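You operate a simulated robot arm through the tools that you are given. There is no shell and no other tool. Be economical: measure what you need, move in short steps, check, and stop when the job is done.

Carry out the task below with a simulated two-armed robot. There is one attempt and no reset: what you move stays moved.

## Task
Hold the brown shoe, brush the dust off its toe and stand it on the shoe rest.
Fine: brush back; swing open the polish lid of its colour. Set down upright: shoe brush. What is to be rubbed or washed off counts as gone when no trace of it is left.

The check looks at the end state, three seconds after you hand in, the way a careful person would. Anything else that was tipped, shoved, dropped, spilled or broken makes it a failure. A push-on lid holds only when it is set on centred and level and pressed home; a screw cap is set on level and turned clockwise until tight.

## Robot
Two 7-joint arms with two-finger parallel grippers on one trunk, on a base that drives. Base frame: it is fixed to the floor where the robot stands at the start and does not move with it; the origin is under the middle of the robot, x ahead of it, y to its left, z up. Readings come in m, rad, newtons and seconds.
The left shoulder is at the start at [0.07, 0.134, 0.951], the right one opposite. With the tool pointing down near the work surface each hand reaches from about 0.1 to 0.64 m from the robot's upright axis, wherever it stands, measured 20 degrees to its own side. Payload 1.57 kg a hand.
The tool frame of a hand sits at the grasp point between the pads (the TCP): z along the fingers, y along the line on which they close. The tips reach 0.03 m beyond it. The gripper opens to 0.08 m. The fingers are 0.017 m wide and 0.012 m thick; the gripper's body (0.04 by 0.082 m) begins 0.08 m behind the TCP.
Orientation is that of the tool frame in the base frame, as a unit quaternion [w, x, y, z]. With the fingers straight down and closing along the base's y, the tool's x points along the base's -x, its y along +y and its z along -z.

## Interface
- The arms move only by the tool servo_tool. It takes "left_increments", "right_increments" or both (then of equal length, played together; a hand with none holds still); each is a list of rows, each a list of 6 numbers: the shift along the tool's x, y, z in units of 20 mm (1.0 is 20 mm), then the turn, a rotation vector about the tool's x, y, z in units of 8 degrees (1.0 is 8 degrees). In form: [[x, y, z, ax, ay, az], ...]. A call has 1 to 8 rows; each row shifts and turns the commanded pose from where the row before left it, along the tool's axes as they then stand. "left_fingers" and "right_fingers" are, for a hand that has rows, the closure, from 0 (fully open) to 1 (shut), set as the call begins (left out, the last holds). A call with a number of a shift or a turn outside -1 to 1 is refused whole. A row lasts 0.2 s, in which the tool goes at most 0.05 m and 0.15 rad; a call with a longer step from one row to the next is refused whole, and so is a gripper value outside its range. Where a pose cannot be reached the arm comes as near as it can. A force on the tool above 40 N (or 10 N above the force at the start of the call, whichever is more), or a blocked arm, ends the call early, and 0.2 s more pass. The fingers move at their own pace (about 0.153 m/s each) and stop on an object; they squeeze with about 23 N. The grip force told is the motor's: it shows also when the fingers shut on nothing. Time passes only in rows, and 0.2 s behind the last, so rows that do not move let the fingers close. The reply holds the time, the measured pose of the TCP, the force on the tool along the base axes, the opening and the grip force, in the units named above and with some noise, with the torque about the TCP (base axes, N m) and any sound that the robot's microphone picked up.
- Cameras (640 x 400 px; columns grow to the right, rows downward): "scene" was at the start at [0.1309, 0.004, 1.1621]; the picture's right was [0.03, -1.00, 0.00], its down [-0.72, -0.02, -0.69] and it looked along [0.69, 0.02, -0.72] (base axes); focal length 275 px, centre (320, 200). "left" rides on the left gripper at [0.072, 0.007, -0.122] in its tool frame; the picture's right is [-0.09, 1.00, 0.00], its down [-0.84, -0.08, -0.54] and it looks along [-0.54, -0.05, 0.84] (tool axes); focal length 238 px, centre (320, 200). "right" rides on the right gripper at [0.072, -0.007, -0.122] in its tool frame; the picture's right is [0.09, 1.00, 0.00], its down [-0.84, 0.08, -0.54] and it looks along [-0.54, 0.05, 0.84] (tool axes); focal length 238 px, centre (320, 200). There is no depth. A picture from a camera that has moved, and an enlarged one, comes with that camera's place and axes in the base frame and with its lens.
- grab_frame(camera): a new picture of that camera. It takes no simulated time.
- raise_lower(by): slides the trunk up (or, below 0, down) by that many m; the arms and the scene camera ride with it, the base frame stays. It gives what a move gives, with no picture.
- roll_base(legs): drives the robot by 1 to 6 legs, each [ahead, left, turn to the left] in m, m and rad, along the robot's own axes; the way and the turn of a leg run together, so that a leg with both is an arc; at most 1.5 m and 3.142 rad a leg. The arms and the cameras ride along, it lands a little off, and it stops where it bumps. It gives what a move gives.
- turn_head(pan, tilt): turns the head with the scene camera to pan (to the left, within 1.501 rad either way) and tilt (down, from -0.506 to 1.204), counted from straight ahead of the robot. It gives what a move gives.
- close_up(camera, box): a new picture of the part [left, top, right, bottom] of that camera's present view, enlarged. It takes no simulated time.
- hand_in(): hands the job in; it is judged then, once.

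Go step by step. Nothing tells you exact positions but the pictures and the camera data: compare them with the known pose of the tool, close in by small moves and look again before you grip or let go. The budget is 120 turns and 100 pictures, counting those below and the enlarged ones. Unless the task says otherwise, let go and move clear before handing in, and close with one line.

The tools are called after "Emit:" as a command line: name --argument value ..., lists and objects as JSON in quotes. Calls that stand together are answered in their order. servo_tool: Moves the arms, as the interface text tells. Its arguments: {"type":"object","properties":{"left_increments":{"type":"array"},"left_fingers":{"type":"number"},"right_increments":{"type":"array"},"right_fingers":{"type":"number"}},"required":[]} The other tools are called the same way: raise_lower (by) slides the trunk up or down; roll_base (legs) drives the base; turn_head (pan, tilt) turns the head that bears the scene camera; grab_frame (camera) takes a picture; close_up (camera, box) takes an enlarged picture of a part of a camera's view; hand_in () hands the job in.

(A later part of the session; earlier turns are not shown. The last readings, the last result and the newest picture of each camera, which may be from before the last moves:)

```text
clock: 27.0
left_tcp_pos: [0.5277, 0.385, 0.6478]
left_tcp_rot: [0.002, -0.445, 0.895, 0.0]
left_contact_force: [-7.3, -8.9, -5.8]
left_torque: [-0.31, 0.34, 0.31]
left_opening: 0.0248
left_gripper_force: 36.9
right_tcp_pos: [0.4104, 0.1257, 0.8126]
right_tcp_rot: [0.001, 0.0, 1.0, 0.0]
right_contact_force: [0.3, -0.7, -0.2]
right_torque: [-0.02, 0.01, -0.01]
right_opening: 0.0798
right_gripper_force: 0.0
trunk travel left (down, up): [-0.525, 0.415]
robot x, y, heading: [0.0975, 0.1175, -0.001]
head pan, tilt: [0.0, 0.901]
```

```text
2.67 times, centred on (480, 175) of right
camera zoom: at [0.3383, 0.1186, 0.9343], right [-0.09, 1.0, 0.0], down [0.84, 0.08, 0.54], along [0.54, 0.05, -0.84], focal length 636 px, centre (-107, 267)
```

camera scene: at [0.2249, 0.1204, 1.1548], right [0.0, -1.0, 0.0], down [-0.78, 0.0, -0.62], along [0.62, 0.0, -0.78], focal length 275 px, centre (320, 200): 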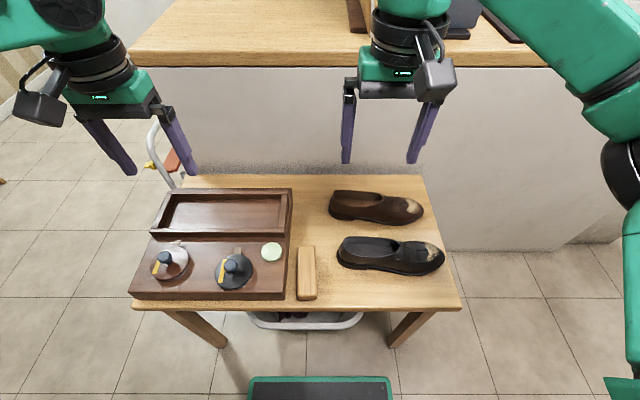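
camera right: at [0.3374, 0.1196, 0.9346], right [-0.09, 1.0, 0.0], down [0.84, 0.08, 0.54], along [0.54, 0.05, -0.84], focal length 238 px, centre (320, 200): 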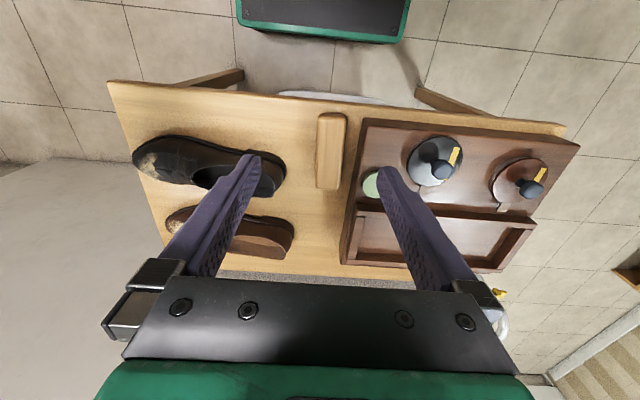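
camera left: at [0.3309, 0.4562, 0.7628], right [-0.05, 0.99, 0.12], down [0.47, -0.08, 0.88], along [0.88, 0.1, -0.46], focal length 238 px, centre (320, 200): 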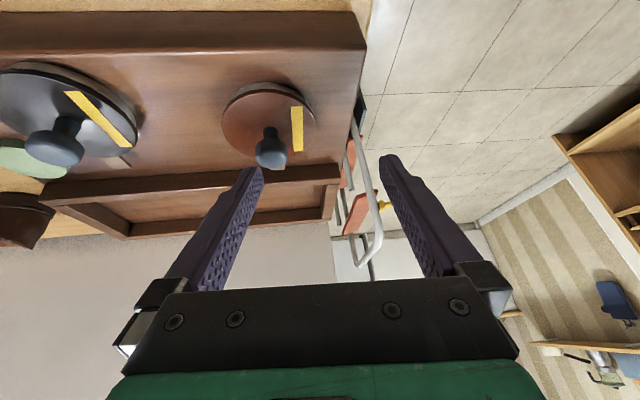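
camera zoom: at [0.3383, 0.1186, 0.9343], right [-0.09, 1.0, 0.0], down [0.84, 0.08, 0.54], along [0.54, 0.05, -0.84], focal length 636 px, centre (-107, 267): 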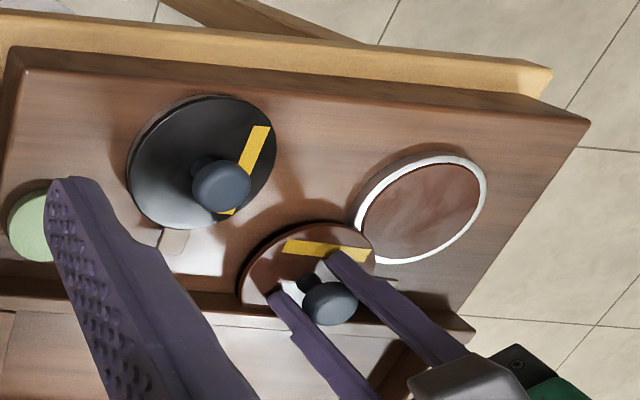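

The tin is uncovered. I'll push slightly further for margin, then release and lift.

Emit:
servo_tool --left_increments '[[-0.19, -0.17, 0, 0, 0, 0], [-0.19, -0.17, 0, 0, 0, 0], [0, 0, 0, 0, 0, 0]]'

Emit:
servo_tool --left_increments '[[0, 0, 0, 0, 0, 0], [0, 0, -1, 0, 0, 0], [0, 0, -1, 0, 0, 0], [0, 0, -1, 0, 0, 0], [0, 0, -1, 0, 0, 0.8], [0, 0, -1, 0, 0, 0.8]]' --left_fingers 0.4

Emit:
grab_frame --camera "right"

Emit:
grab_frame --camera "scene"

```text
clock: 27.7
left_tcp_pos: [0.5292, 0.3858, 0.6483]
left_tcp_rot: [-0.004, -0.444, 0.896, 0.002]
left_contact_force: [-9.7, -4.2, 14.9]
left_torque: [0.06, 0.45, -0.29]
left_opening: 0.025
left_gripper_force: 36.0
right_tcp_pos: [0.4063, 0.1251, 0.8154]
right_tcp_rot: [0.002, -0.001, 1.0, 0.001]
right_contact_force: [-0.9, 0.4, 1.1]
right_torque: [-0.01, 0.01, 0.02]
right_opening: 0.0801
right_gripper_force: 0.0
trunk travel left (down, up): [-0.525, 0.415]
robot x, y, heading: [0.0955, 0.1182, 0.003]
head pan, tilt: [0.0, 0.901]
stopped in row 3 (left hand): the force on the tool passed its limit at 41 N (the readings are from after the stop); the commanded pose is now the measured one
```

```text
clock: 29.1
left_tcp_pos: [0.5355, 0.3873, 0.7462]
left_tcp_rot: [-0.005, -0.341, 0.94, 0.002]
left_contact_force: [-0.4, 0.8, 0.1]
left_torque: [0.01, 0.01, -0.01]
left_opening: 0.048
left_gripper_force: 0.0
right_tcp_pos: [0.4098, 0.1258, 0.8142]
right_tcp_rot: [0.0, -0.001, 1.0, 0.0]
right_contact_force: [0.4, -0.5, -0.5]
right_torque: [0.0, 0.0, -0.02]
right_opening: 0.0801
right_gripper_force: 0.0
trunk travel left (down, up): [-0.525, 0.415]
robot x, y, heading: [0.1002, 0.1206, 0.0]
head pan, tilt: [0.0, 0.901]
```

```text
70 pictures are left
camera right: at [0.3378, 0.1191, 0.9345], right [-0.09, 1.0, 0.0], down [0.84, 0.08, 0.54], along [0.54, 0.05, -0.84], focal length 238 px, centre (320, 200)
```

right: 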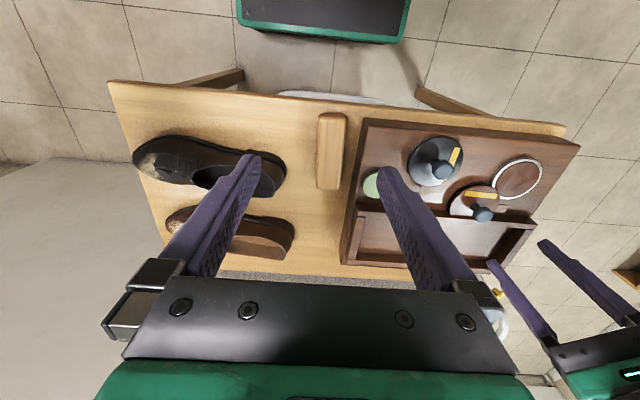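

```text
69 pictures are left
camera scene: at [0.2241, 0.1199, 1.1548], right [0.0, -1.0, 0.0], down [-0.78, 0.0, -0.62], along [0.62, 0.0, -0.78], focal length 275 px, centre (320, 200)
```

scene: 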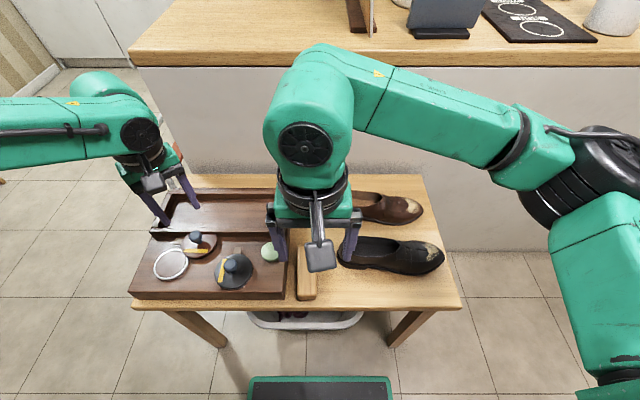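

The brown lid is open at its stop. Next is the brush, at about (0.477, 0.149), so I'll take the right hand over it.

Emit:
servo_tool --right_increments '[[-1, 0.4, 1, 0, 0, 0], [-1, 0.4, 1, 0, 0, 0], [-1, 0.35, 1, 0, 0, 0], [-0.35, 0, 1, 0, 0, 0], [0, 0, 1, 0, 0, -0.2], [0, 0, 1, 0, 0, -0.2], [0, 0, 1, 0, 0, 0]]'

Emit:
grab_frame --camera "right"

Emit:
close_up --camera "scene" --box '[240, 170, 440, 310]'

```text
clock: 30.7
left_tcp_pos: [0.5345, 0.3876, 0.7452]
left_tcp_rot: [-0.005, -0.342, 0.94, 0.002]
left_contact_force: [0.3, 0.0, -0.7]
left_torque: [0.03, -0.01, -0.02]
left_opening: 0.0478
left_gripper_force: 0.1
right_tcp_pos: [0.4774, 0.1493, 0.671]
right_tcp_rot: [0.0, -0.029, 1.0, 0.0]
right_contact_force: [-0.3, 0.3, -1.1]
right_torque: [-0.02, 0.01, -0.01]
right_opening: 0.0799
right_gripper_force: 0.1
trunk travel left (down, up): [-0.525, 0.415]
robot x, y, heading: [0.0982, 0.1147, 0.003]
head pan, tilt: [0.0, 0.901]
```

```text
68 pictures are left
camera right: at [0.4052, 0.1381, 0.7928], right [-0.15, 0.99, 0.0], down [0.83, 0.12, 0.54], along [0.54, 0.08, -0.84], focal length 238 px, centre (320, 200)
```

right: 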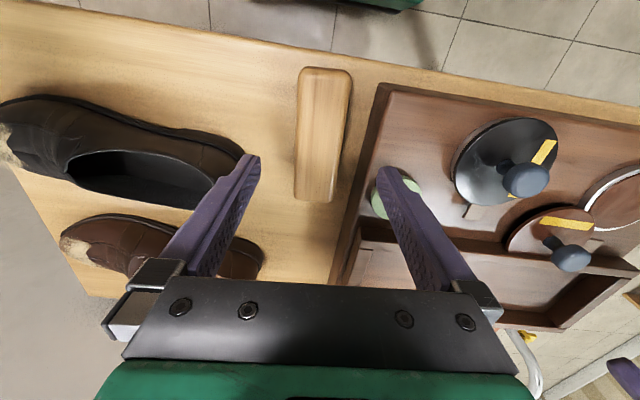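

```text
2.86 times, centred on (340, 240) of scene
camera zoom: at [0.2244, 0.12, 1.1548], right [0.0, -1.0, 0.0], down [-0.78, 0.0, -0.62], along [0.62, 0.0, -0.78], focal length 785 px, centre (263, 86)
```

zoom: 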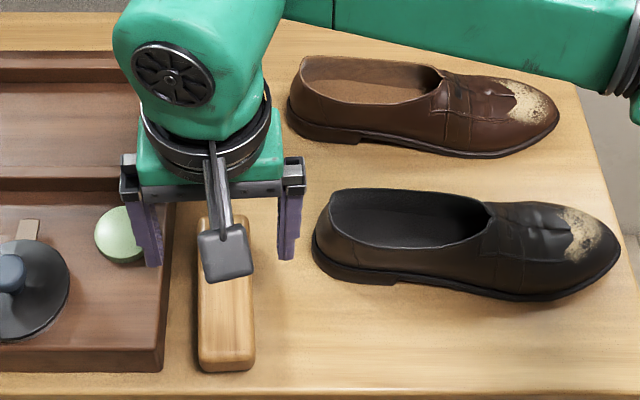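

The brush top is about z=0.585 and its centre about (0.479, 0.148), with the box wall close at y≈0.197. I'll narrow the fingers to 0.06 and go down.

Emit:
servo_tool --right_increments '[[0, 0, 0, 0, 0, 0], [0, 0, 1, 0, 0, 0], [0, 0, 1, 0, 0, -0.1], [0, 0, 1, 0, 0, 0], [0, 0, 0.7, 0, 0, 0]]' --right_fingers 0.26

Emit:
grab_frame --camera "right"

```text
clock: 31.9
left_tcp_pos: [0.5344, 0.3881, 0.7471]
left_tcp_rot: [-0.005, -0.342, 0.94, 0.001]
left_contact_force: [0.6, 0.2, 0.3]
left_torque: [0.0, -0.01, 0.02]
left_opening: 0.0485
left_gripper_force: 0.1
right_tcp_pos: [0.4774, 0.1486, 0.5985]
right_tcp_rot: [0.0, -0.035, 0.999, 0.001]
right_contact_force: [-0.6, 0.4, 0.8]
right_torque: [0.02, -0.02, -0.02]
right_opening: 0.0592
right_gripper_force: 0.0
trunk travel left (down, up): [-0.525, 0.415]
robot x, y, heading: [0.0964, 0.1178, -0.006]
head pan, tilt: [0.0, 0.901]
```

```text
66 pictures are left
camera right: at [0.4052, 0.1363, 0.72], right [-0.16, 0.99, 0.0], down [0.83, 0.14, 0.54], along [0.53, 0.09, -0.84], focal length 238 px, centre (320, 200)
```

right: 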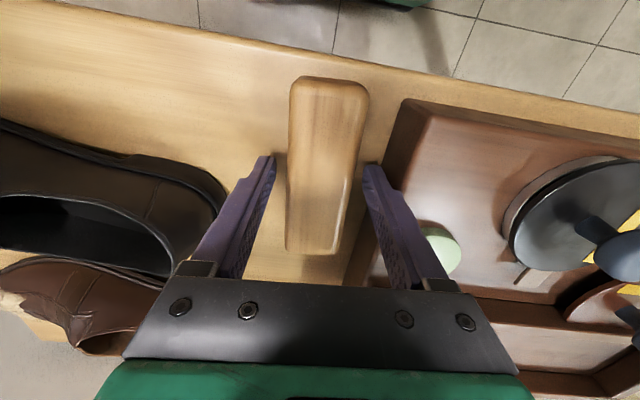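

The fingers straddle the brush, so I'll go a touch deeper, grip and lift.

Emit:
servo_tool --right_increments '[[0, 0, 0.25, 0, 0, 0], [0, 0, 0, 0, 0, 0]]'

Emit:
servo_tool --right_increments '[[0, 0, 0, 0, 0, 0], [0, 0, 0, 0, 0, 0], [0, 0, 0, 0, 0, 0]]' --right_fingers 1

Emit:
servo_tool --right_increments '[[0, 0, -0.5, 0, 0, 0], [0, 0, -1, 0, 0, 0], [0, 0, -1, 0, 0, 0], [0, 0, -1, 0, 0, 0], [0, 0, -1, 0, 0, 0]]'

Emit:
grab_frame --camera "right"

Emit:
grab_frame --camera "scene"

```text
clock: 32.5
left_tcp_pos: [0.5347, 0.3861, 0.7461]
left_tcp_rot: [-0.004, -0.343, 0.939, 0.001]
left_contact_force: [0.1, 0.1, -0.4]
left_torque: [-0.02, 0.01, -0.02]
left_opening: 0.0481
left_gripper_force: 0.0
right_tcp_pos: [0.4767, 0.1479, 0.5941]
right_tcp_rot: [0.0, -0.036, 0.999, 0.0]
right_contact_force: [-0.1, 0.1, 0.1]
right_torque: [-0.01, 0.0, -0.03]
right_opening: 0.0593
right_gripper_force: 0.0
trunk travel left (down, up): [-0.525, 0.415]
robot x, y, heading: [0.0955, 0.1158, -0.001]
head pan, tilt: [0.0, 0.901]
```

```text
clock: 33.3
left_tcp_pos: [0.5352, 0.3856, 0.7456]
left_tcp_rot: [-0.004, -0.342, 0.94, 0.002]
left_contact_force: [-0.3, -0.4, 0.5]
left_torque: [0.0, -0.02, -0.01]
left_opening: 0.0482
left_gripper_force: 0.0
right_tcp_pos: [0.4767, 0.1481, 0.5935]
right_tcp_rot: [0.0, -0.036, 0.999, 0.0]
right_contact_force: [-0.4, -1.1, -0.2]
right_torque: [0.02, 0.02, 0.0]
right_opening: 0.0414
right_gripper_force: 22.8
trunk travel left (down, up): [-0.525, 0.415]
robot x, y, heading: [0.0997, 0.1179, 0.003]
head pan, tilt: [0.0, 0.901]
```

```text
clock: 34.5
left_tcp_pos: [0.5348, 0.3872, 0.7453]
left_tcp_rot: [-0.005, -0.342, 0.94, 0.003]
left_contact_force: [0.2, 0.7, -0.1]
left_torque: [0.02, -0.02, 0.0]
left_opening: 0.0481
left_gripper_force: 0.1
right_tcp_pos: [0.4766, 0.1487, 0.6859]
right_tcp_rot: [0.0, -0.035, 0.999, -0.001]
right_contact_force: [0.1, 0.1, -0.6]
right_torque: [0.01, 0.0, 0.01]
right_opening: 0.0414
right_gripper_force: 23.2
trunk travel left (down, up): [-0.525, 0.415]
robot x, y, heading: [0.1008, 0.1169, 0.006]
head pan, tilt: [0.0, 0.901]
```

```text
65 pictures are left
camera right: at [0.4059, 0.1371, 0.8059], right [-0.16, 0.99, 0.0], down [0.83, 0.14, 0.54], along [0.53, 0.09, -0.84], focal length 238 px, centre (320, 200)
```

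right: 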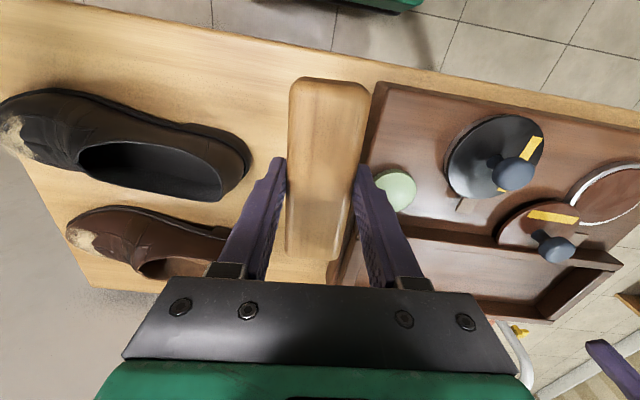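

```text
64 pictures are left
camera scene: at [0.2241, 0.1201, 1.1548], right [0.0, -1.0, 0.0], down [-0.78, 0.0, -0.62], along [0.62, 0.0, -0.78], focal length 275 px, centre (320, 200)
```

scene: 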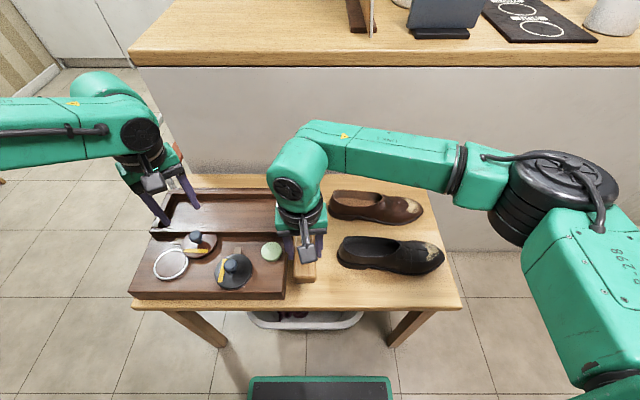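

The brush is held; its original place was TCP (0.4767, 0.148, 0.5935) with a yaw of about 4°. I'll take it to the toe side, high, and look at the shoe.

Emit:
servo_tool --right_increments '[[0, -1, -1, 0, 0, 0], [0, -1, -1, 0, 0, 0], [0, -1, -1, 0, 0, 0.25], [0, -1, -1, 0, 0, 0.25], [0, -1, 0, 0, 0, 0], [0, -1, 0, 0, 0, 0], [0, -1, 0, 0, 0, 0], [0, -1, 0, 0, 0, 0]]'

Emit:
servo_tool --right_increments '[[0, -1, 0, 0, 0, 0], [0, -1, 0, 0, 0, 0], [0, -1, 0, 0, 0, 0], [0, -1, 0, 0, 0, 0], [0, -1, 0, 0, 0, 0], [0, -1, 0, 0, 0, 0]]'

Emit:
grab_frame --camera "right"

```text
clock: 36.3
left_tcp_pos: [0.5344, 0.3865, 0.7461]
left_tcp_rot: [-0.005, -0.342, 0.94, 0.002]
left_contact_force: [-0.4, 0.3, 0.5]
left_torque: [0.0, -0.02, -0.02]
left_opening: 0.0481
left_gripper_force: 0.0
right_tcp_pos: [0.4817, -0.0135, 0.7631]
right_tcp_rot: [0.0, -0.001, 1.0, 0.0]
right_contact_force: [0.7, 0.6, -0.9]
right_torque: [0.03, 0.04, 0.0]
right_opening: 0.0413
right_gripper_force: 22.9
trunk travel left (down, up): [-0.525, 0.415]
robot x, y, heading: [0.0979, 0.1198, -0.001]
head pan, tilt: [0.0, 0.901]
```

```text
clock: 37.7
left_tcp_pos: [0.5348, 0.3874, 0.7472]
left_tcp_rot: [-0.004, -0.342, 0.94, 0.002]
left_contact_force: [-0.2, 0.0, 0.2]
left_torque: [-0.02, 0.05, 0.02]
left_opening: 0.0479
left_gripper_force: 0.0
right_tcp_pos: [0.4812, -0.1298, 0.765]
right_tcp_rot: [-0.001, -0.001, 1.0, 0.0]
right_contact_force: [-0.8, -0.6, -0.6]
right_torque: [0.01, 0.0, -0.03]
right_opening: 0.0412
right_gripper_force: 22.9
trunk travel left (down, up): [-0.525, 0.415]
robot x, y, heading: [0.0999, 0.1149, -0.001]
head pan, tilt: [0.0, 0.901]
```

```text
63 pictures are left
camera right: at [0.4095, -0.1372, 0.8855], right [-0.09, 1.0, 0.0], down [0.84, 0.08, 0.54], along [0.54, 0.05, -0.84], focal length 238 px, centre (320, 200)
```

right: 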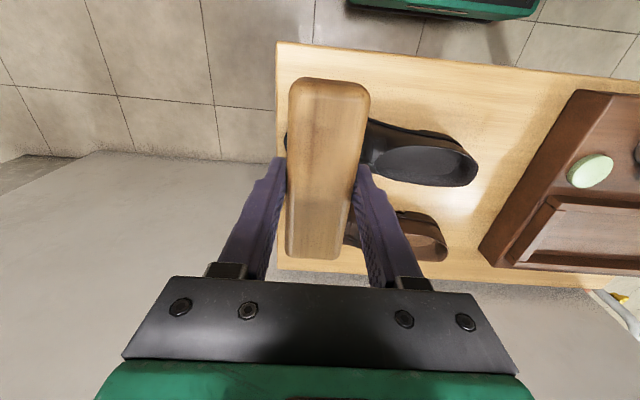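

Emit:
servo_tool --left_increments '[[0, 0, -1, 0, 0, 1], [0, 0, -1, 0, 0, 1], [0, 0, -1, 0, 0, 1], [0, 0, 0, 0, 0, 1], [0, 0, 0, 0, 0, 1], [1, -1, 0, 0, 0, 0], [1, -1, 0, 0, 0, 0], [0, -1, 0, 0, 0, 0]]' --left_fingers 0

Emit:
servo_tool --left_increments '[[0, -1, 0, 0, 0, 0], [0, -1, 0, 0, 0, 0], [0, -1, 0, 0, 0, 0], [0, -1, 0, 0, 0, 0], [0, -1, 0, 0, 0, 0], [0, -1, 0, 0, 0, 0], [0, -1, 0, 0, 0, 0], [0, -1, 0, 0, 0, 0]]'

Emit:
servo_tool --left_increments '[[0, -1, 0, 0, 0, 0], [0, -1, 0, 0, 0, 0], [0, -1, 0, 0, 0, 0], [0, -1, 0, 0, 0, 0]]'

Emit:
grab_frame --camera "left"

```text
clock: 39.5
left_tcp_pos: [0.494, 0.3257, 0.8064]
left_tcp_rot: [-0.006, 0.0, 1.0, 0.001]
left_contact_force: [-0.2, 0.7, 0.1]
left_torque: [-0.02, 0.02, 0.03]
left_opening: 0.0801
left_gripper_force: 0.0
right_tcp_pos: [0.4824, -0.1299, 0.7633]
right_tcp_rot: [0.0, 0.0, 1.0, -0.001]
right_contact_force: [0.1, 0.5, -0.1]
right_torque: [0.0, 0.04, 0.01]
right_opening: 0.0413
right_gripper_force: 23.1
trunk travel left (down, up): [-0.525, 0.415]
robot x, y, heading: [0.0997, 0.1227, 0.005]
head pan, tilt: [0.0, 0.901]
```

```text
clock: 41.3
left_tcp_pos: [0.4958, 0.1678, 0.8065]
left_tcp_rot: [-0.005, 0.0, 1.0, 0.0]
left_contact_force: [0.5, 0.9, -0.1]
left_torque: [-0.01, 0.04, -0.03]
left_opening: 0.08
left_gripper_force: 0.0
right_tcp_pos: [0.4822, -0.129, 0.7636]
right_tcp_rot: [0.0, -0.001, 1.0, 0.001]
right_contact_force: [0.0, -0.9, -0.6]
right_torque: [0.01, 0.06, 0.01]
right_opening: 0.0412
right_gripper_force: 22.7
trunk travel left (down, up): [-0.525, 0.415]
robot x, y, heading: [0.1004, 0.1152, -0.001]
head pan, tilt: [0.0, 0.901]
```

```text
clock: 42.3
left_tcp_pos: [0.4796, 0.1533, 0.8074]
left_tcp_rot: [-0.006, 0.0, 1.0, 0.0]
left_contact_force: [0.5, -0.5, 0.2]
left_torque: [-0.02, 0.0, -0.03]
left_opening: 0.0798
left_gripper_force: 0.1
left hand out of reach, approached as far as the arm can: row 1, 2, 3, 4
right_tcp_pos: [0.4815, -0.1293, 0.7645]
right_tcp_rot: [0.001, 0.0, 1.0, 0.0]
right_contact_force: [-0.5, -0.5, -0.3]
right_torque: [-0.01, 0.04, 0.0]
right_opening: 0.0412
right_gripper_force: 23.1
trunk travel left (down, up): [-0.525, 0.415]
robot x, y, heading: [0.0985, 0.12, 0.002]
head pan, tilt: [0.0, 0.901]
```

```text
62 pictures are left
camera left: at [0.4085, 0.1618, 0.9302], right [0.09, 1.0, 0.0], down [0.84, -0.08, 0.53], along [0.53, -0.05, -0.85], focal length 238 px, centre (320, 200)
```

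left: 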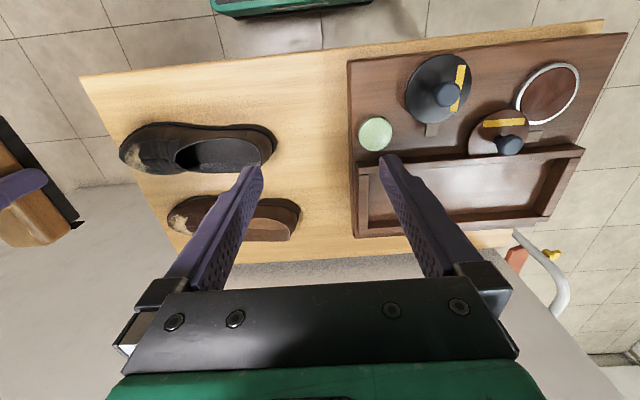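

The left arm won't reach across the middle. I'll drive the base 0.17 m right so the shoe sits between the two hands.

Emit:
roll_base --legs '[[0, -0.17, 0]]'

Emit:
servo_tool --left_increments '[[1, 1, 0, 0, 0, 0], [1, 0.5, 0, 0, 0, 0], [1, 0, 0, 0, 0, 0]]'

Emit:
grab_frame --camera "left"

Emit:
grab_frame --camera "scene"

```text
clock: 43.8
left_tcp_pos: [0.4787, -0.0172, 0.8074]
left_tcp_rot: [-0.005, 0.002, 1.0, 0.0]
left_contact_force: [0.4, 0.5, 0.3]
left_torque: [0.02, 0.01, 0.02]
left_opening: 0.0802
left_gripper_force: 0.1
right_tcp_pos: [0.4812, -0.3014, 0.7643]
right_tcp_rot: [0.0, 0.001, 1.0, 0.0]
right_contact_force: [0.1, 0.2, -0.7]
right_torque: [0.0, -0.03, -0.01]
right_opening: 0.0413
right_gripper_force: 23.4
trunk travel left (down, up): [-0.525, 0.415]
robot x, y, heading: [0.0987, -0.0502, -0.004]
head pan, tilt: [0.0, 0.901]
```

```text
clock: 44.6
left_tcp_pos: [0.4188, 0.014, 0.8099]
left_tcp_rot: [-0.004, 0.002, 1.0, 0.0]
left_contact_force: [-0.5, 0.0, 0.1]
left_torque: [0.02, -0.02, 0.02]
left_opening: 0.0802
left_gripper_force: 0.0
right_tcp_pos: [0.4797, -0.3013, 0.7637]
right_tcp_rot: [0.002, 0.001, 1.0, 0.0]
right_contact_force: [0.2, 0.0, -1.3]
right_torque: [0.01, -0.02, 0.03]
right_opening: 0.0414
right_gripper_force: 22.3
trunk travel left (down, up): [-0.525, 0.415]
robot x, y, heading: [0.0956, -0.0542, -0.003]
head pan, tilt: [0.0, 0.901]
```

```text
61 pictures are left
camera left: at [0.348, 0.0221, 0.9312], right [0.1, 1.0, 0.0], down [0.84, -0.08, 0.53], along [0.53, -0.05, -0.85], focal length 238 px, centre (320, 200)
```

left: 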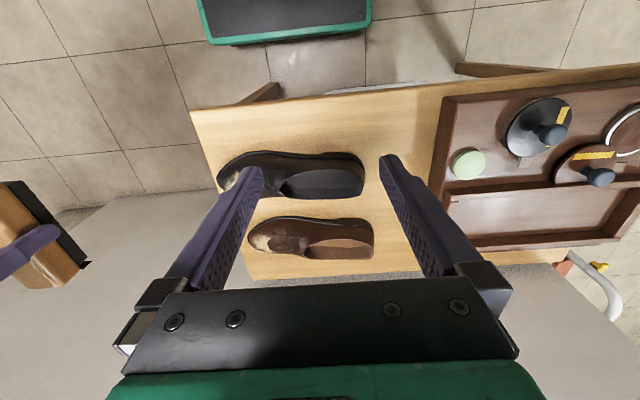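

```text
60 pictures are left
camera scene: at [0.2234, -0.0504, 1.1549], right [0.0, -1.0, 0.0], down [-0.78, 0.0, -0.62], along [0.62, 0.0, -0.78], focal length 275 px, centre (320, 200)
```

scene: 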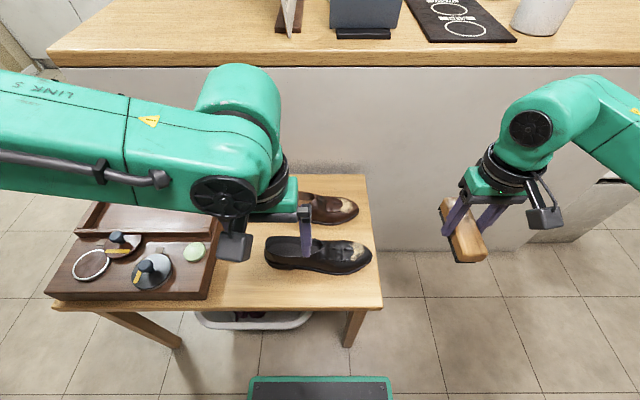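

Now I'll zoom in on the brown shoe from above.

Emit:
close_up --camera "left" --box '[230, 195, 400, 295]'

Emit:
close_up --camera "scene" --box '[260, 170, 390, 290]'

```text
3.76 times, centred on (315, 245) of left
camera zoom: at [0.348, 0.0221, 0.9312], right [0.1, 1.0, 0.0], down [0.84, -0.08, 0.53], along [0.53, -0.05, -0.85], focal length 897 px, centre (339, 31)
```

zoom: 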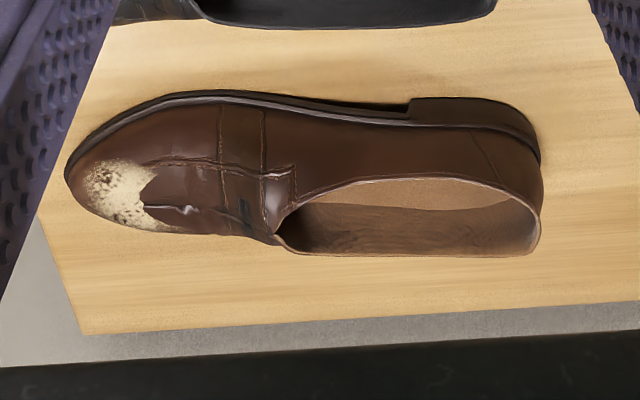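

```text
3.33 times, centred on (325, 230) of scene
camera zoom: at [0.2234, -0.0504, 1.1549], right [0.0, -1.0, 0.0], down [-0.78, 0.0, -0.62], along [0.62, 0.0, -0.78], focal length 916 px, centre (303, 100)
```

zoom: 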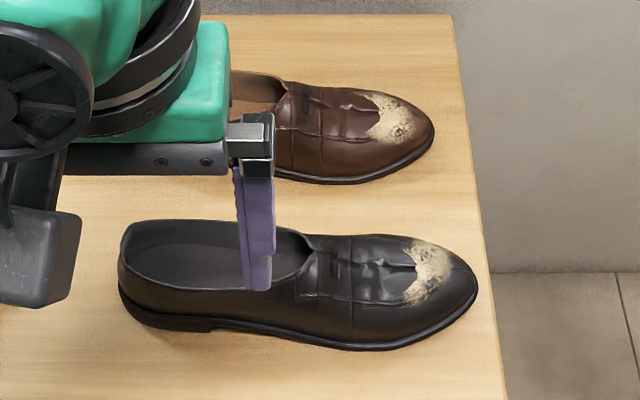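

The shoe's heel end is open with walls I can pinch. I'll turn the left hand 90° clockwise so it closes along x, and pinch the near side wall beside the shoe's middle.

Emit:
servo_tool --left_increments '[[0, 0, 0, 0, 0, 1], [0, 0, 0, 0, 0, 1], [0, 0, 0, 0, 0, 1], [0, 0, 0, 0, 0, 1], [0, 0, 0, 0, 0, 1], [0, 0, 0, 0, 0, 1]]'

Emit:
servo_tool --left_increments '[[0, 0, 0, 0, 0, 1], [0, 0, 0, 0, 0, 1], [0, 0, 0, 0, 0, 1], [0, 0, 0, 0, 0, 1], [0, 0, 0, 0, 0, 1], [0, 0, 0, 0, 0, 0.25]]'

```text
clock: 46.0
left_tcp_pos: [0.42, 0.0138, 0.808]
left_tcp_rot: [-0.003, 0.409, 0.912, -0.003]
left_contact_force: [0.8, -0.5, -0.7]
left_torque: [-0.01, -0.02, -0.01]
left_opening: 0.0797
left_gripper_force: 0.0
right_tcp_pos: [0.4808, -0.3015, 0.7644]
right_tcp_rot: [0.001, 0.001, 1.0, 0.0]
right_contact_force: [0.3, 0.4, -0.3]
right_torque: [0.01, 0.0, 0.02]
right_opening: 0.0411
right_gripper_force: 22.9
trunk travel left (down, up): [-0.525, 0.415]
robot x, y, heading: [0.0978, -0.0503, -0.005]
head pan, tilt: [0.0, 0.901]
```

```text
clock: 47.4
left_tcp_pos: [0.4194, 0.0131, 0.8076]
left_tcp_rot: [-0.003, 0.709, 0.705, -0.005]
left_contact_force: [0.2, -0.4, -0.2]
left_torque: [0.0, 0.0, 0.02]
left_opening: 0.08
left_gripper_force: 0.0
right_tcp_pos: [0.4801, -0.3002, 0.7653]
right_tcp_rot: [0.0, 0.001, 1.0, 0.0]
right_contact_force: [-0.6, 0.3, -0.1]
right_torque: [0.0, 0.01, 0.02]
right_opening: 0.0412
right_gripper_force: 23.0
trunk travel left (down, up): [-0.525, 0.415]
robot x, y, heading: [0.0977, -0.0506, -0.005]
head pan, tilt: [0.0, 0.901]
```

Emit:
servo_tool --left_increments '[[0.3, 1, 0, 0, 0, 0], [0.3, 1, 0, 0, 0, 0], [0.3, 1, 0, 0, 0, 0], [0.3, 1, 0, 0, 0, 0], [0.3, 1, 0, 0, 0, 0], [0, 1, 0, 0, 0, 0], [0, 1, 0, 0, 0, 0], [0, 1, 0, 0, 0, 0]]'

Emit:
servo_tool --left_increments '[[0, 1, 0.5, 0, 0, 0], [0, 1, 1, 0, 0, 0], [0, 1, 1, 0, 0, 0], [0, 0.3, 0.5, 0, 0, 0]]'

Emit:
grab_frame --camera "left"

```text
clock: 49.2
left_tcp_pos: [0.5781, 0.0449, 0.8061]
left_tcp_rot: [-0.004, 0.709, 0.706, -0.004]
left_contact_force: [0.6, 0.3, -0.7]
left_torque: [0.0, 0.02, -0.02]
left_opening: 0.0798
left_gripper_force: 0.1
right_tcp_pos: [0.4808, -0.3005, 0.7644]
right_tcp_rot: [0.0, 0.001, 1.0, -0.001]
right_contact_force: [0.2, 0.4, -1.3]
right_torque: [-0.03, 0.01, -0.02]
right_opening: 0.0411
right_gripper_force: 22.4
trunk travel left (down, up): [-0.525, 0.415]
robot x, y, heading: [0.0983, -0.0507, -0.003]
head pan, tilt: [0.0, 0.901]
```

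```text
clock: 50.2
left_tcp_pos: [0.6034, 0.0811, 0.7544]
left_tcp_rot: [-0.001, 0.708, 0.706, -0.004]
left_contact_force: [-0.1, -0.4, -0.4]
left_torque: [-0.01, -0.01, -0.01]
left_opening: 0.08
left_gripper_force: 0.1
left hand out of reach, approached as far as the arm can: row 1, 2, 3, 4
right_tcp_pos: [0.48, -0.3019, 0.7653]
right_tcp_rot: [-0.001, 0.002, 1.0, 0.0]
right_contact_force: [0.3, 0.5, -1.7]
right_torque: [0.01, -0.01, -0.07]
right_opening: 0.0412
right_gripper_force: 22.9
trunk travel left (down, up): [-0.525, 0.415]
robot x, y, heading: [0.0983, -0.0467, -0.006]
head pan, tilt: [0.0, 0.901]
```

```text
57 pictures are left
camera left: at [0.6103, 0.1529, 0.8752], right [1.0, -0.1, -0.01], down [-0.08, -0.83, 0.55], along [-0.06, -0.54, -0.84], focal length 238 px, centre (320, 200)
```

left: 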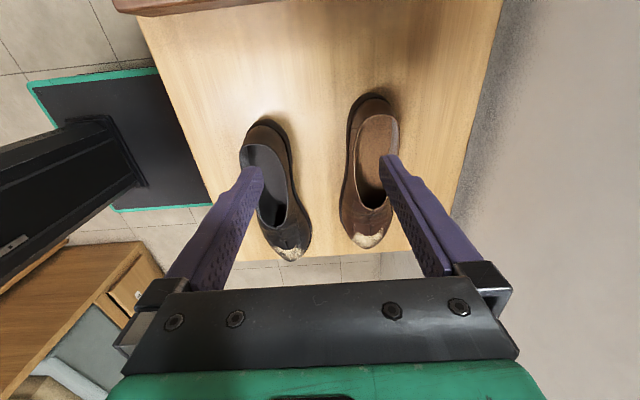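

Forward reach at this height is limited, so I'll drive 0.07 m ahead and 0.03 m right. The right hand goes with it, clear of everything.

Emit:
roll_base --legs '[[0.07, 0, 0], [0, -0.03, 0]]'

Emit:
servo_tool --left_increments '[[-0.5, -0.8, 0.5, 0, 0, 0], [-0.5, 0, 0.5, 0, 0, 0]]'

Emit:
grab_frame --camera "left"

Emit:
grab_frame --camera "scene"

```text
clock: 51.6
left_tcp_pos: [0.6715, 0.0501, 0.7542]
left_tcp_rot: [-0.002, 0.709, 0.706, -0.004]
left_contact_force: [-1.5, -0.2, -0.7]
left_torque: [0.03, 0.0, 0.0]
left_opening: 0.0799
left_gripper_force: 0.1
right_tcp_pos: [0.5493, -0.3312, 0.7634]
right_tcp_rot: [0.0, 0.001, 1.0, 0.0]
right_contact_force: [1.9, 0.2, -0.5]
right_torque: [0.01, 0.0, 0.04]
right_opening: 0.0413
right_gripper_force: 23.6
trunk travel left (down, up): [-0.525, 0.415]
robot x, y, heading: [0.1657, -0.0862, -0.002]
head pan, tilt: [0.0, 0.901]
```

```text
clock: 52.2
left_tcp_pos: [0.6508, 0.0325, 0.7358]
left_tcp_rot: [0.0, 0.708, 0.706, -0.003]
left_contact_force: [0.0, -0.1, -0.1]
left_torque: [-0.01, 0.0, -0.01]
left_opening: 0.08
left_gripper_force: 0.1
left hand out of reach, approached as far as the arm can: row 2
right_tcp_pos: [0.55, -0.3298, 0.7655]
right_tcp_rot: [0.0, 0.001, 1.0, 0.0]
right_contact_force: [0.1, 0.2, -0.8]
right_torque: [-0.02, 0.01, 0.01]
right_opening: 0.0414
right_gripper_force: 22.8
trunk travel left (down, up): [-0.525, 0.415]
robot x, y, heading: [0.1654, -0.0791, 0.0]
head pan, tilt: [0.0, 0.901]
```

```text
56 pictures are left
camera left: at [0.6584, 0.1056, 0.8569], right [1.0, -0.1, 0.0], down [-0.08, -0.83, 0.55], along [-0.06, -0.54, -0.84], focal length 238 px, centre (320, 200)
```

left: 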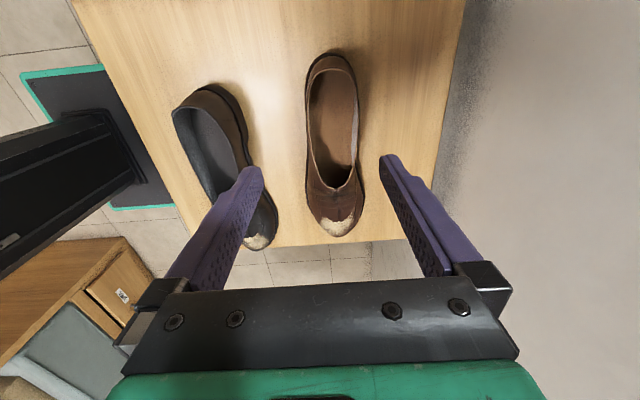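

```text
55 pictures are left
camera scene: at [0.2936, -0.0807, 1.1548], right [0.0, -1.0, 0.0], down [-0.78, 0.0, -0.62], along [0.62, 0.0, -0.78], focal length 275 px, centre (320, 200)
```

scene: 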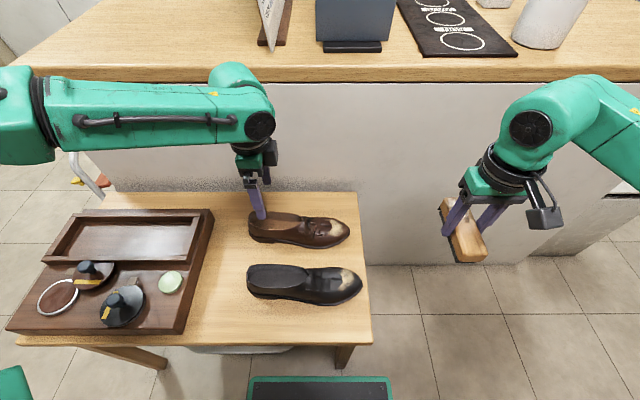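

Excellent view. The near wall rim is at x≈0.638 around y≈0. I'll set the opening to about 0.04 and approach with one finger inside the shoe and one outside.

Emit:
servo_tool --left_increments '[[0, -0.4, 1, 0, 0, 0], [-0.5, -0.15, 1, 0, 0, 0], [-0.5, 0, 1, 0, 0, 0], [-0.5, 0, 0, 0, 0, 0]]' --left_fingers 0.5

Emit:
grab_frame --camera "left"

```text
clock: 53.2
left_tcp_pos: [0.6189, 0.0259, 0.6889]
left_tcp_rot: [-0.001, 0.709, 0.705, -0.004]
left_contact_force: [-0.1, -0.6, 0.4]
left_torque: [0.01, 0.0, 0.01]
left_opening: 0.0399
left_gripper_force: 0.0
left hand out of reach, approached as far as the arm can: row 2, 3, 4
right_tcp_pos: [0.5496, -0.3313, 0.7646]
right_tcp_rot: [0.0, 0.002, 1.0, 0.0]
right_contact_force: [0.4, -0.6, -1.1]
right_torque: [-0.02, 0.05, -0.01]
right_opening: 0.0413
right_gripper_force: 23.5
trunk travel left (down, up): [-0.525, 0.415]
robot x, y, heading: [0.1652, -0.0831, -0.007]
head pan, tilt: [0.0, 0.901]
```

```text
54 pictures are left
camera left: at [0.6268, 0.1, 0.8109], right [1.0, -0.1, -0.01], down [-0.08, -0.83, 0.55], along [-0.06, -0.54, -0.84], focal length 238 px, centre (320, 200)
```

left: 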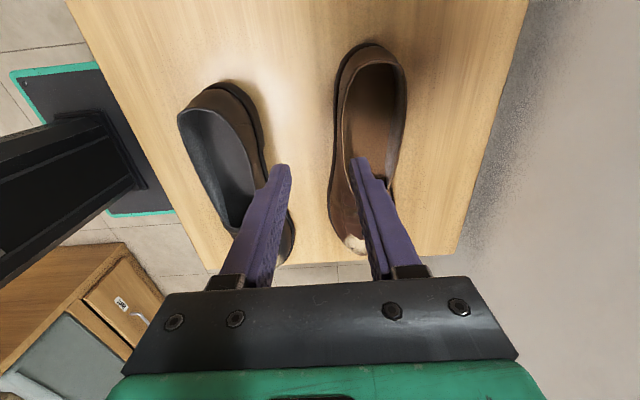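

The arm is limited toward −y, so I'll shift the base 0.04 m right. The hand is well above the shoe.

Emit:
roll_base --legs '[[0, -0.04, 0]]'

Emit:
servo_tool --left_increments '[[0.6, 0.5, 0, 0, 0, 0], [0.2, 0.5, 0.5, 0, 0, 0]]'

Emit:
grab_frame --camera "left"

```text
clock: 54.1
left_tcp_pos: [0.6182, -0.0125, 0.6902]
left_tcp_rot: [-0.001, 0.708, 0.706, -0.004]
left_contact_force: [0.6, -0.8, 0.0]
left_torque: [0.02, 0.02, -0.01]
left_opening: 0.0401
left_gripper_force: 0.1
right_tcp_pos: [0.5498, -0.3704, 0.7635]
right_tcp_rot: [0.0, 0.0, 1.0, 0.0]
right_contact_force: [-0.1, 0.0, -0.7]
right_torque: [0.02, 0.0, -0.01]
right_opening: 0.0414
right_gripper_force: 22.5
trunk travel left (down, up): [-0.525, 0.415]
robot x, y, heading: [0.1683, -0.1201, 0.0]
head pan, tilt: [0.0, 0.901]
```

```text
clock: 54.7
left_tcp_pos: [0.6353, 0.0067, 0.6815]
left_tcp_rot: [0.0, 0.708, 0.706, -0.004]
left_contact_force: [-0.6, 0.2, 0.5]
left_torque: [0.02, 0.0, 0.02]
left_opening: 0.0401
left_gripper_force: 0.2
left hand out of reach, approached as far as the arm can: row 2
right_tcp_pos: [0.549, -0.3697, 0.7637]
right_tcp_rot: [0.001, 0.001, 1.0, 0.0]
right_contact_force: [-0.1, 0.1, -1.4]
right_torque: [-0.02, -0.03, 0.03]
right_opening: 0.0414
right_gripper_force: 22.6
trunk travel left (down, up): [-0.525, 0.415]
robot x, y, heading: [0.1649, -0.1182, -0.001]
head pan, tilt: [0.0, 0.901]
```

```text
53 pictures are left
camera left: at [0.6427, 0.0804, 0.8028], right [1.0, -0.09, 0.0], down [-0.08, -0.83, 0.55], along [-0.06, -0.54, -0.84], focal length 238 px, centre (320, 200)
```

left: 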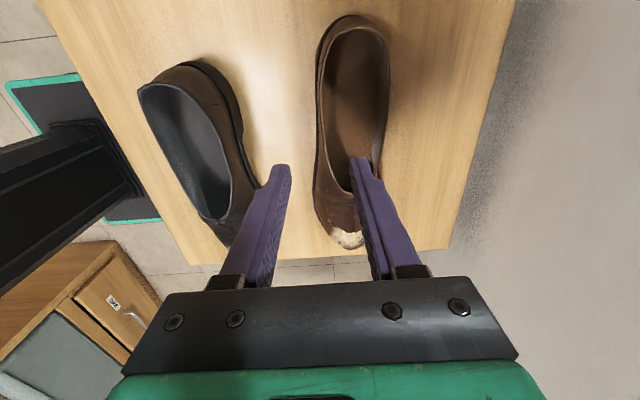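

The arm is near a joint limit at this height. I'll raise the hand 0.1 m and lower the trunk 0.1 m so the arm reaches with the shoulder lower.

Emit:
servo_tool --left_increments '[[0, 0, -1, 0, 0, 0], [0, 0, -1, 0, 0, 0], [0, 0, -1, 0, 0, 0], [0, 0, -1, 0, 0, 0], [0, 0, -1, 0, 0, 0], [0, 0, -0.5, 0, 0, 0]]' --right_increments '[[0, 0, -1, 0, 0, 0], [0, 0, -1, 0, 0, 0], [0, 0, 0, 0, 0, 0], [0, 0, 0, 0, 0, 0], [0, 0, 0, 0, 0, 0], [0, 0, 0, 0, 0, 0]]'

Emit:
raise_lower --by -0.1

Emit:
servo_tool --left_increments '[[0, 0.2, 0.2, 0, 0, 0], [0, 0.2, 0.2, 0, 0, 0]]'

```text
clock: 56.1
left_tcp_pos: [0.6367, 0.0084, 0.7923]
left_tcp_rot: [-0.002, 0.708, 0.706, -0.003]
left_contact_force: [0.3, 0.0, -0.9]
left_torque: [-0.02, 0.03, -0.01]
left_opening: 0.0403
left_gripper_force: 0.0
right_tcp_pos: [0.5494, -0.37, 0.806]
right_tcp_rot: [0.0, 0.001, 1.0, 0.0]
right_contact_force: [-0.7, -0.5, -0.9]
right_torque: [-0.05, -0.03, -0.01]
right_opening: 0.0414
right_gripper_force: 22.5
trunk travel left (down, up): [-0.525, 0.415]
robot x, y, heading: [0.1698, -0.1186, 0.002]
head pan, tilt: [0.0, 0.901]
```

```text
clock: 57.4
left_tcp_pos: [0.6379, 0.0068, 0.6904]
left_tcp_rot: [-0.001, 0.708, 0.706, -0.003]
left_contact_force: [0.1, -0.1, 0.1]
left_torque: [0.02, 0.02, 0.0]
left_opening: 0.0399
left_gripper_force: 0.0
right_tcp_pos: [0.5494, -0.3685, 0.7043]
right_tcp_rot: [0.0, 0.001, 1.0, 0.0]
right_contact_force: [-0.4, 0.5, -0.4]
right_torque: [-0.01, -0.04, 0.0]
right_opening: 0.0414
right_gripper_force: 23.4
trunk travel left (down, up): [-0.425, 0.515]
robot x, y, heading: [0.1643, -0.1225, -0.001]
head pan, tilt: [0.0, 0.901]
```

```text
clock: 58.0
left_tcp_pos: [0.6444, 0.0074, 0.6826]
left_tcp_rot: [-0.001, 0.707, 0.707, -0.003]
left_contact_force: [0.5, 0.0, -0.7]
left_torque: [0.03, 0.03, -0.01]
left_opening: 0.0399
left_gripper_force: 0.1
right_tcp_pos: [0.5493, -0.3703, 0.7046]
right_tcp_rot: [-0.001, 0.001, 1.0, 0.0]
right_contact_force: [-0.6, -0.2, -0.7]
right_torque: [0.01, 0.01, 0.0]
right_opening: 0.0414
right_gripper_force: 22.2
trunk travel left (down, up): [-0.425, 0.515]
robot x, y, heading: [0.1687, -0.1165, 0.003]
head pan, tilt: [0.0, 0.901]
```

Lowering the trunk helped. I'll descend further and check alignment.

Emit:
servo_tool --left_increments '[[-0.15, 0, 1, 0, 0, 0], [-0.1, 0, 0.3, 0, 0, 0]]'

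Emit:
grab_frame --camera "left"

Emit:
close_up --camera "scene" --box '[180, 120, 400, 300]'

```text
clock: 58.6
left_tcp_pos: [0.6441, 0.0038, 0.6567]
left_tcp_rot: [-0.001, 0.708, 0.706, -0.004]
left_contact_force: [0.6, -0.4, 0.6]
left_torque: [-0.01, 0.01, 0.01]
left_opening: 0.0399
left_gripper_force: 0.0
right_tcp_pos: [0.5489, -0.3703, 0.7057]
right_tcp_rot: [0.001, 0.001, 1.0, 0.0]
right_contact_force: [-0.3, -0.1, -0.9]
right_torque: [-0.01, -0.01, 0.02]
right_opening: 0.0413
right_gripper_force: 22.8
trunk travel left (down, up): [-0.425, 0.515]
robot x, y, heading: [0.1644, -0.1172, -0.004]
head pan, tilt: [0.0, 0.901]
```

```text
52 pictures are left
camera left: at [0.6521, 0.0757, 0.7782], right [1.0, -0.09, -0.01], down [-0.08, -0.83, 0.55], along [-0.06, -0.54, -0.84], focal length 238 px, centre (320, 200)
```

left: 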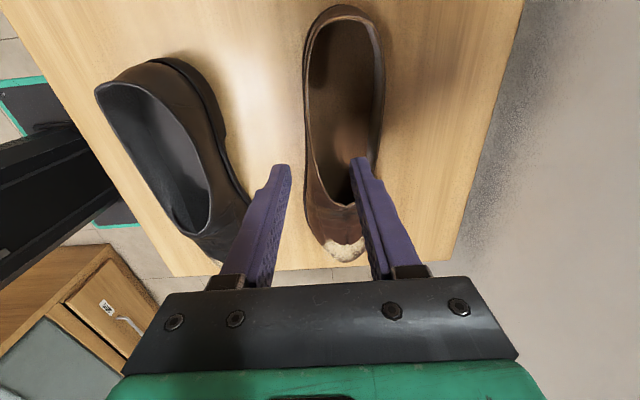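

```text
2.22 times, centred on (290, 210) of scene
camera zoom: at [0.293, -0.1198, 1.0548], right [0.0, -1.0, 0.0], down [-0.78, 0.0, -0.62], along [0.62, 0.0, -0.78], focal length 611 px, centre (387, 178)
```

zoom: 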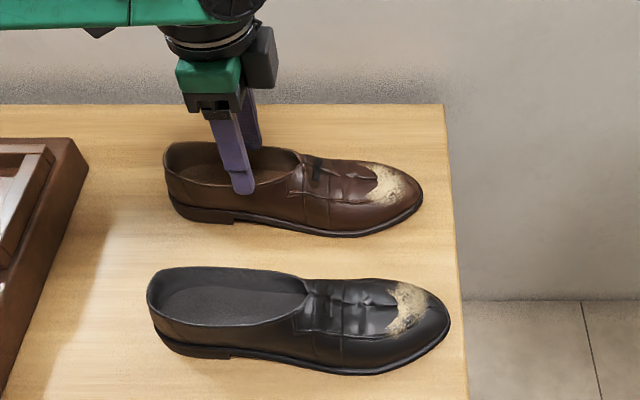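

The near wall is at x≈0.634, so I'll centre on it and descend.

Emit:
servo_tool --left_increments '[[0, -0.4, 0, 0, 0, 0], [0, 0, 0.8, 0, 0, 0], [0, 0, 0.8, 0, 0, 0], [0, 0, 0.6, 0, 0, 0]]'

Emit:
grab_frame --camera "left"

Emit:
close_up --camera "scene" --box '[220, 140, 350, 240]'

```text
clock: 59.6
left_tcp_pos: [0.6371, 0.0034, 0.6125]
left_tcp_rot: [-0.001, 0.708, 0.706, -0.004]
left_contact_force: [-0.7, -0.4, -0.5]
left_torque: [0.01, 0.0, -0.01]
left_opening: 0.04
left_gripper_force: 0.1
right_tcp_pos: [0.5488, -0.3698, 0.705]
right_tcp_rot: [0.0, 0.001, 1.0, -0.001]
right_contact_force: [0.2, 0.7, -0.9]
right_torque: [0.02, 0.02, -0.05]
right_opening: 0.0412
right_gripper_force: 22.4
trunk travel left (down, up): [-0.425, 0.515]
robot x, y, heading: [0.1651, -0.1188, -0.003]
head pan, tilt: [0.0, 0.901]
```

```text
50 pictures are left
camera left: at [0.6441, 0.0765, 0.7335], right [1.0, -0.09, -0.01], down [-0.08, -0.83, 0.55], along [-0.06, -0.54, -0.84], focal length 238 px, centre (320, 200)
```

left: 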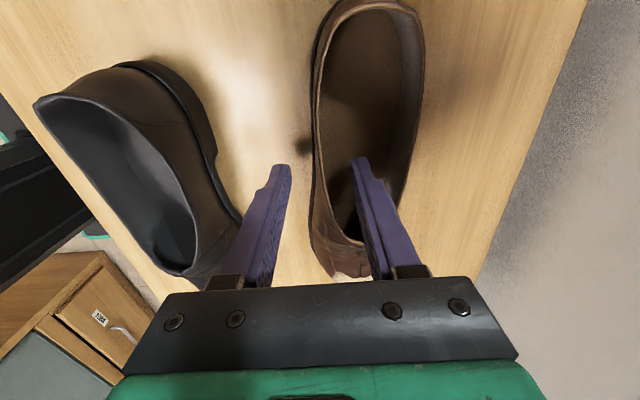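

```text
4.00 times, centred on (285, 190) of scene
camera zoom: at [0.2932, -0.1197, 1.0548], right [0.0, -1.0, 0.0], down [-0.78, 0.0, -0.62], along [0.62, 0.0, -0.78], focal length 1100 px, centre (460, 240)
```

zoom: 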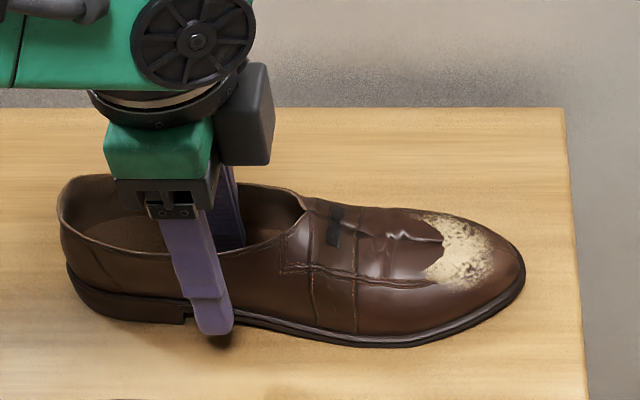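

One finger is inside and one outside the wall. I'll grip it now.

Emit:
servo_tool --left_increments '[[0, 0, 0, 0, 0, 0], [0, 0, 0, 0, 0, 0], [0, 0, 0, 0, 0, 0]]' --left_fingers 1

Emit:
close_up --camera "scene" --box '[220, 140, 350, 240]'

```text
clock: 60.4
left_tcp_pos: [0.6369, 0.0043, 0.6136]
left_tcp_rot: [0.0, 0.708, 0.706, -0.003]
left_contact_force: [-0.4, 2.9, 5.4]
left_torque: [-0.07, 0.13, -0.1]
left_opening: 0.013
left_gripper_force: 23.3
right_tcp_pos: [0.549, -0.3702, 0.7048]
right_tcp_rot: [0.0, 0.001, 1.0, -0.001]
right_contact_force: [0.4, -0.6, -1.7]
right_torque: [0.01, -0.04, 0.02]
right_opening: 0.0413
right_gripper_force: 22.9
trunk travel left (down, up): [-0.425, 0.515]
robot x, y, heading: [0.169, -0.1208, 0.001]
head pan, tilt: [0.0, 0.901]
```

```text
4.00 times, centred on (285, 190) of scene
camera zoom: at [0.2925, -0.1195, 1.0549], right [0.0, -1.0, 0.0], down [-0.78, 0.0, -0.62], along [0.62, 0.0, -0.78], focal length 1100 px, centre (460, 240)
```

zoom: 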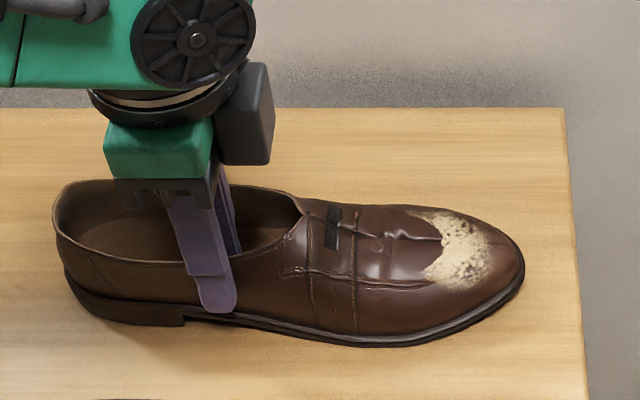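

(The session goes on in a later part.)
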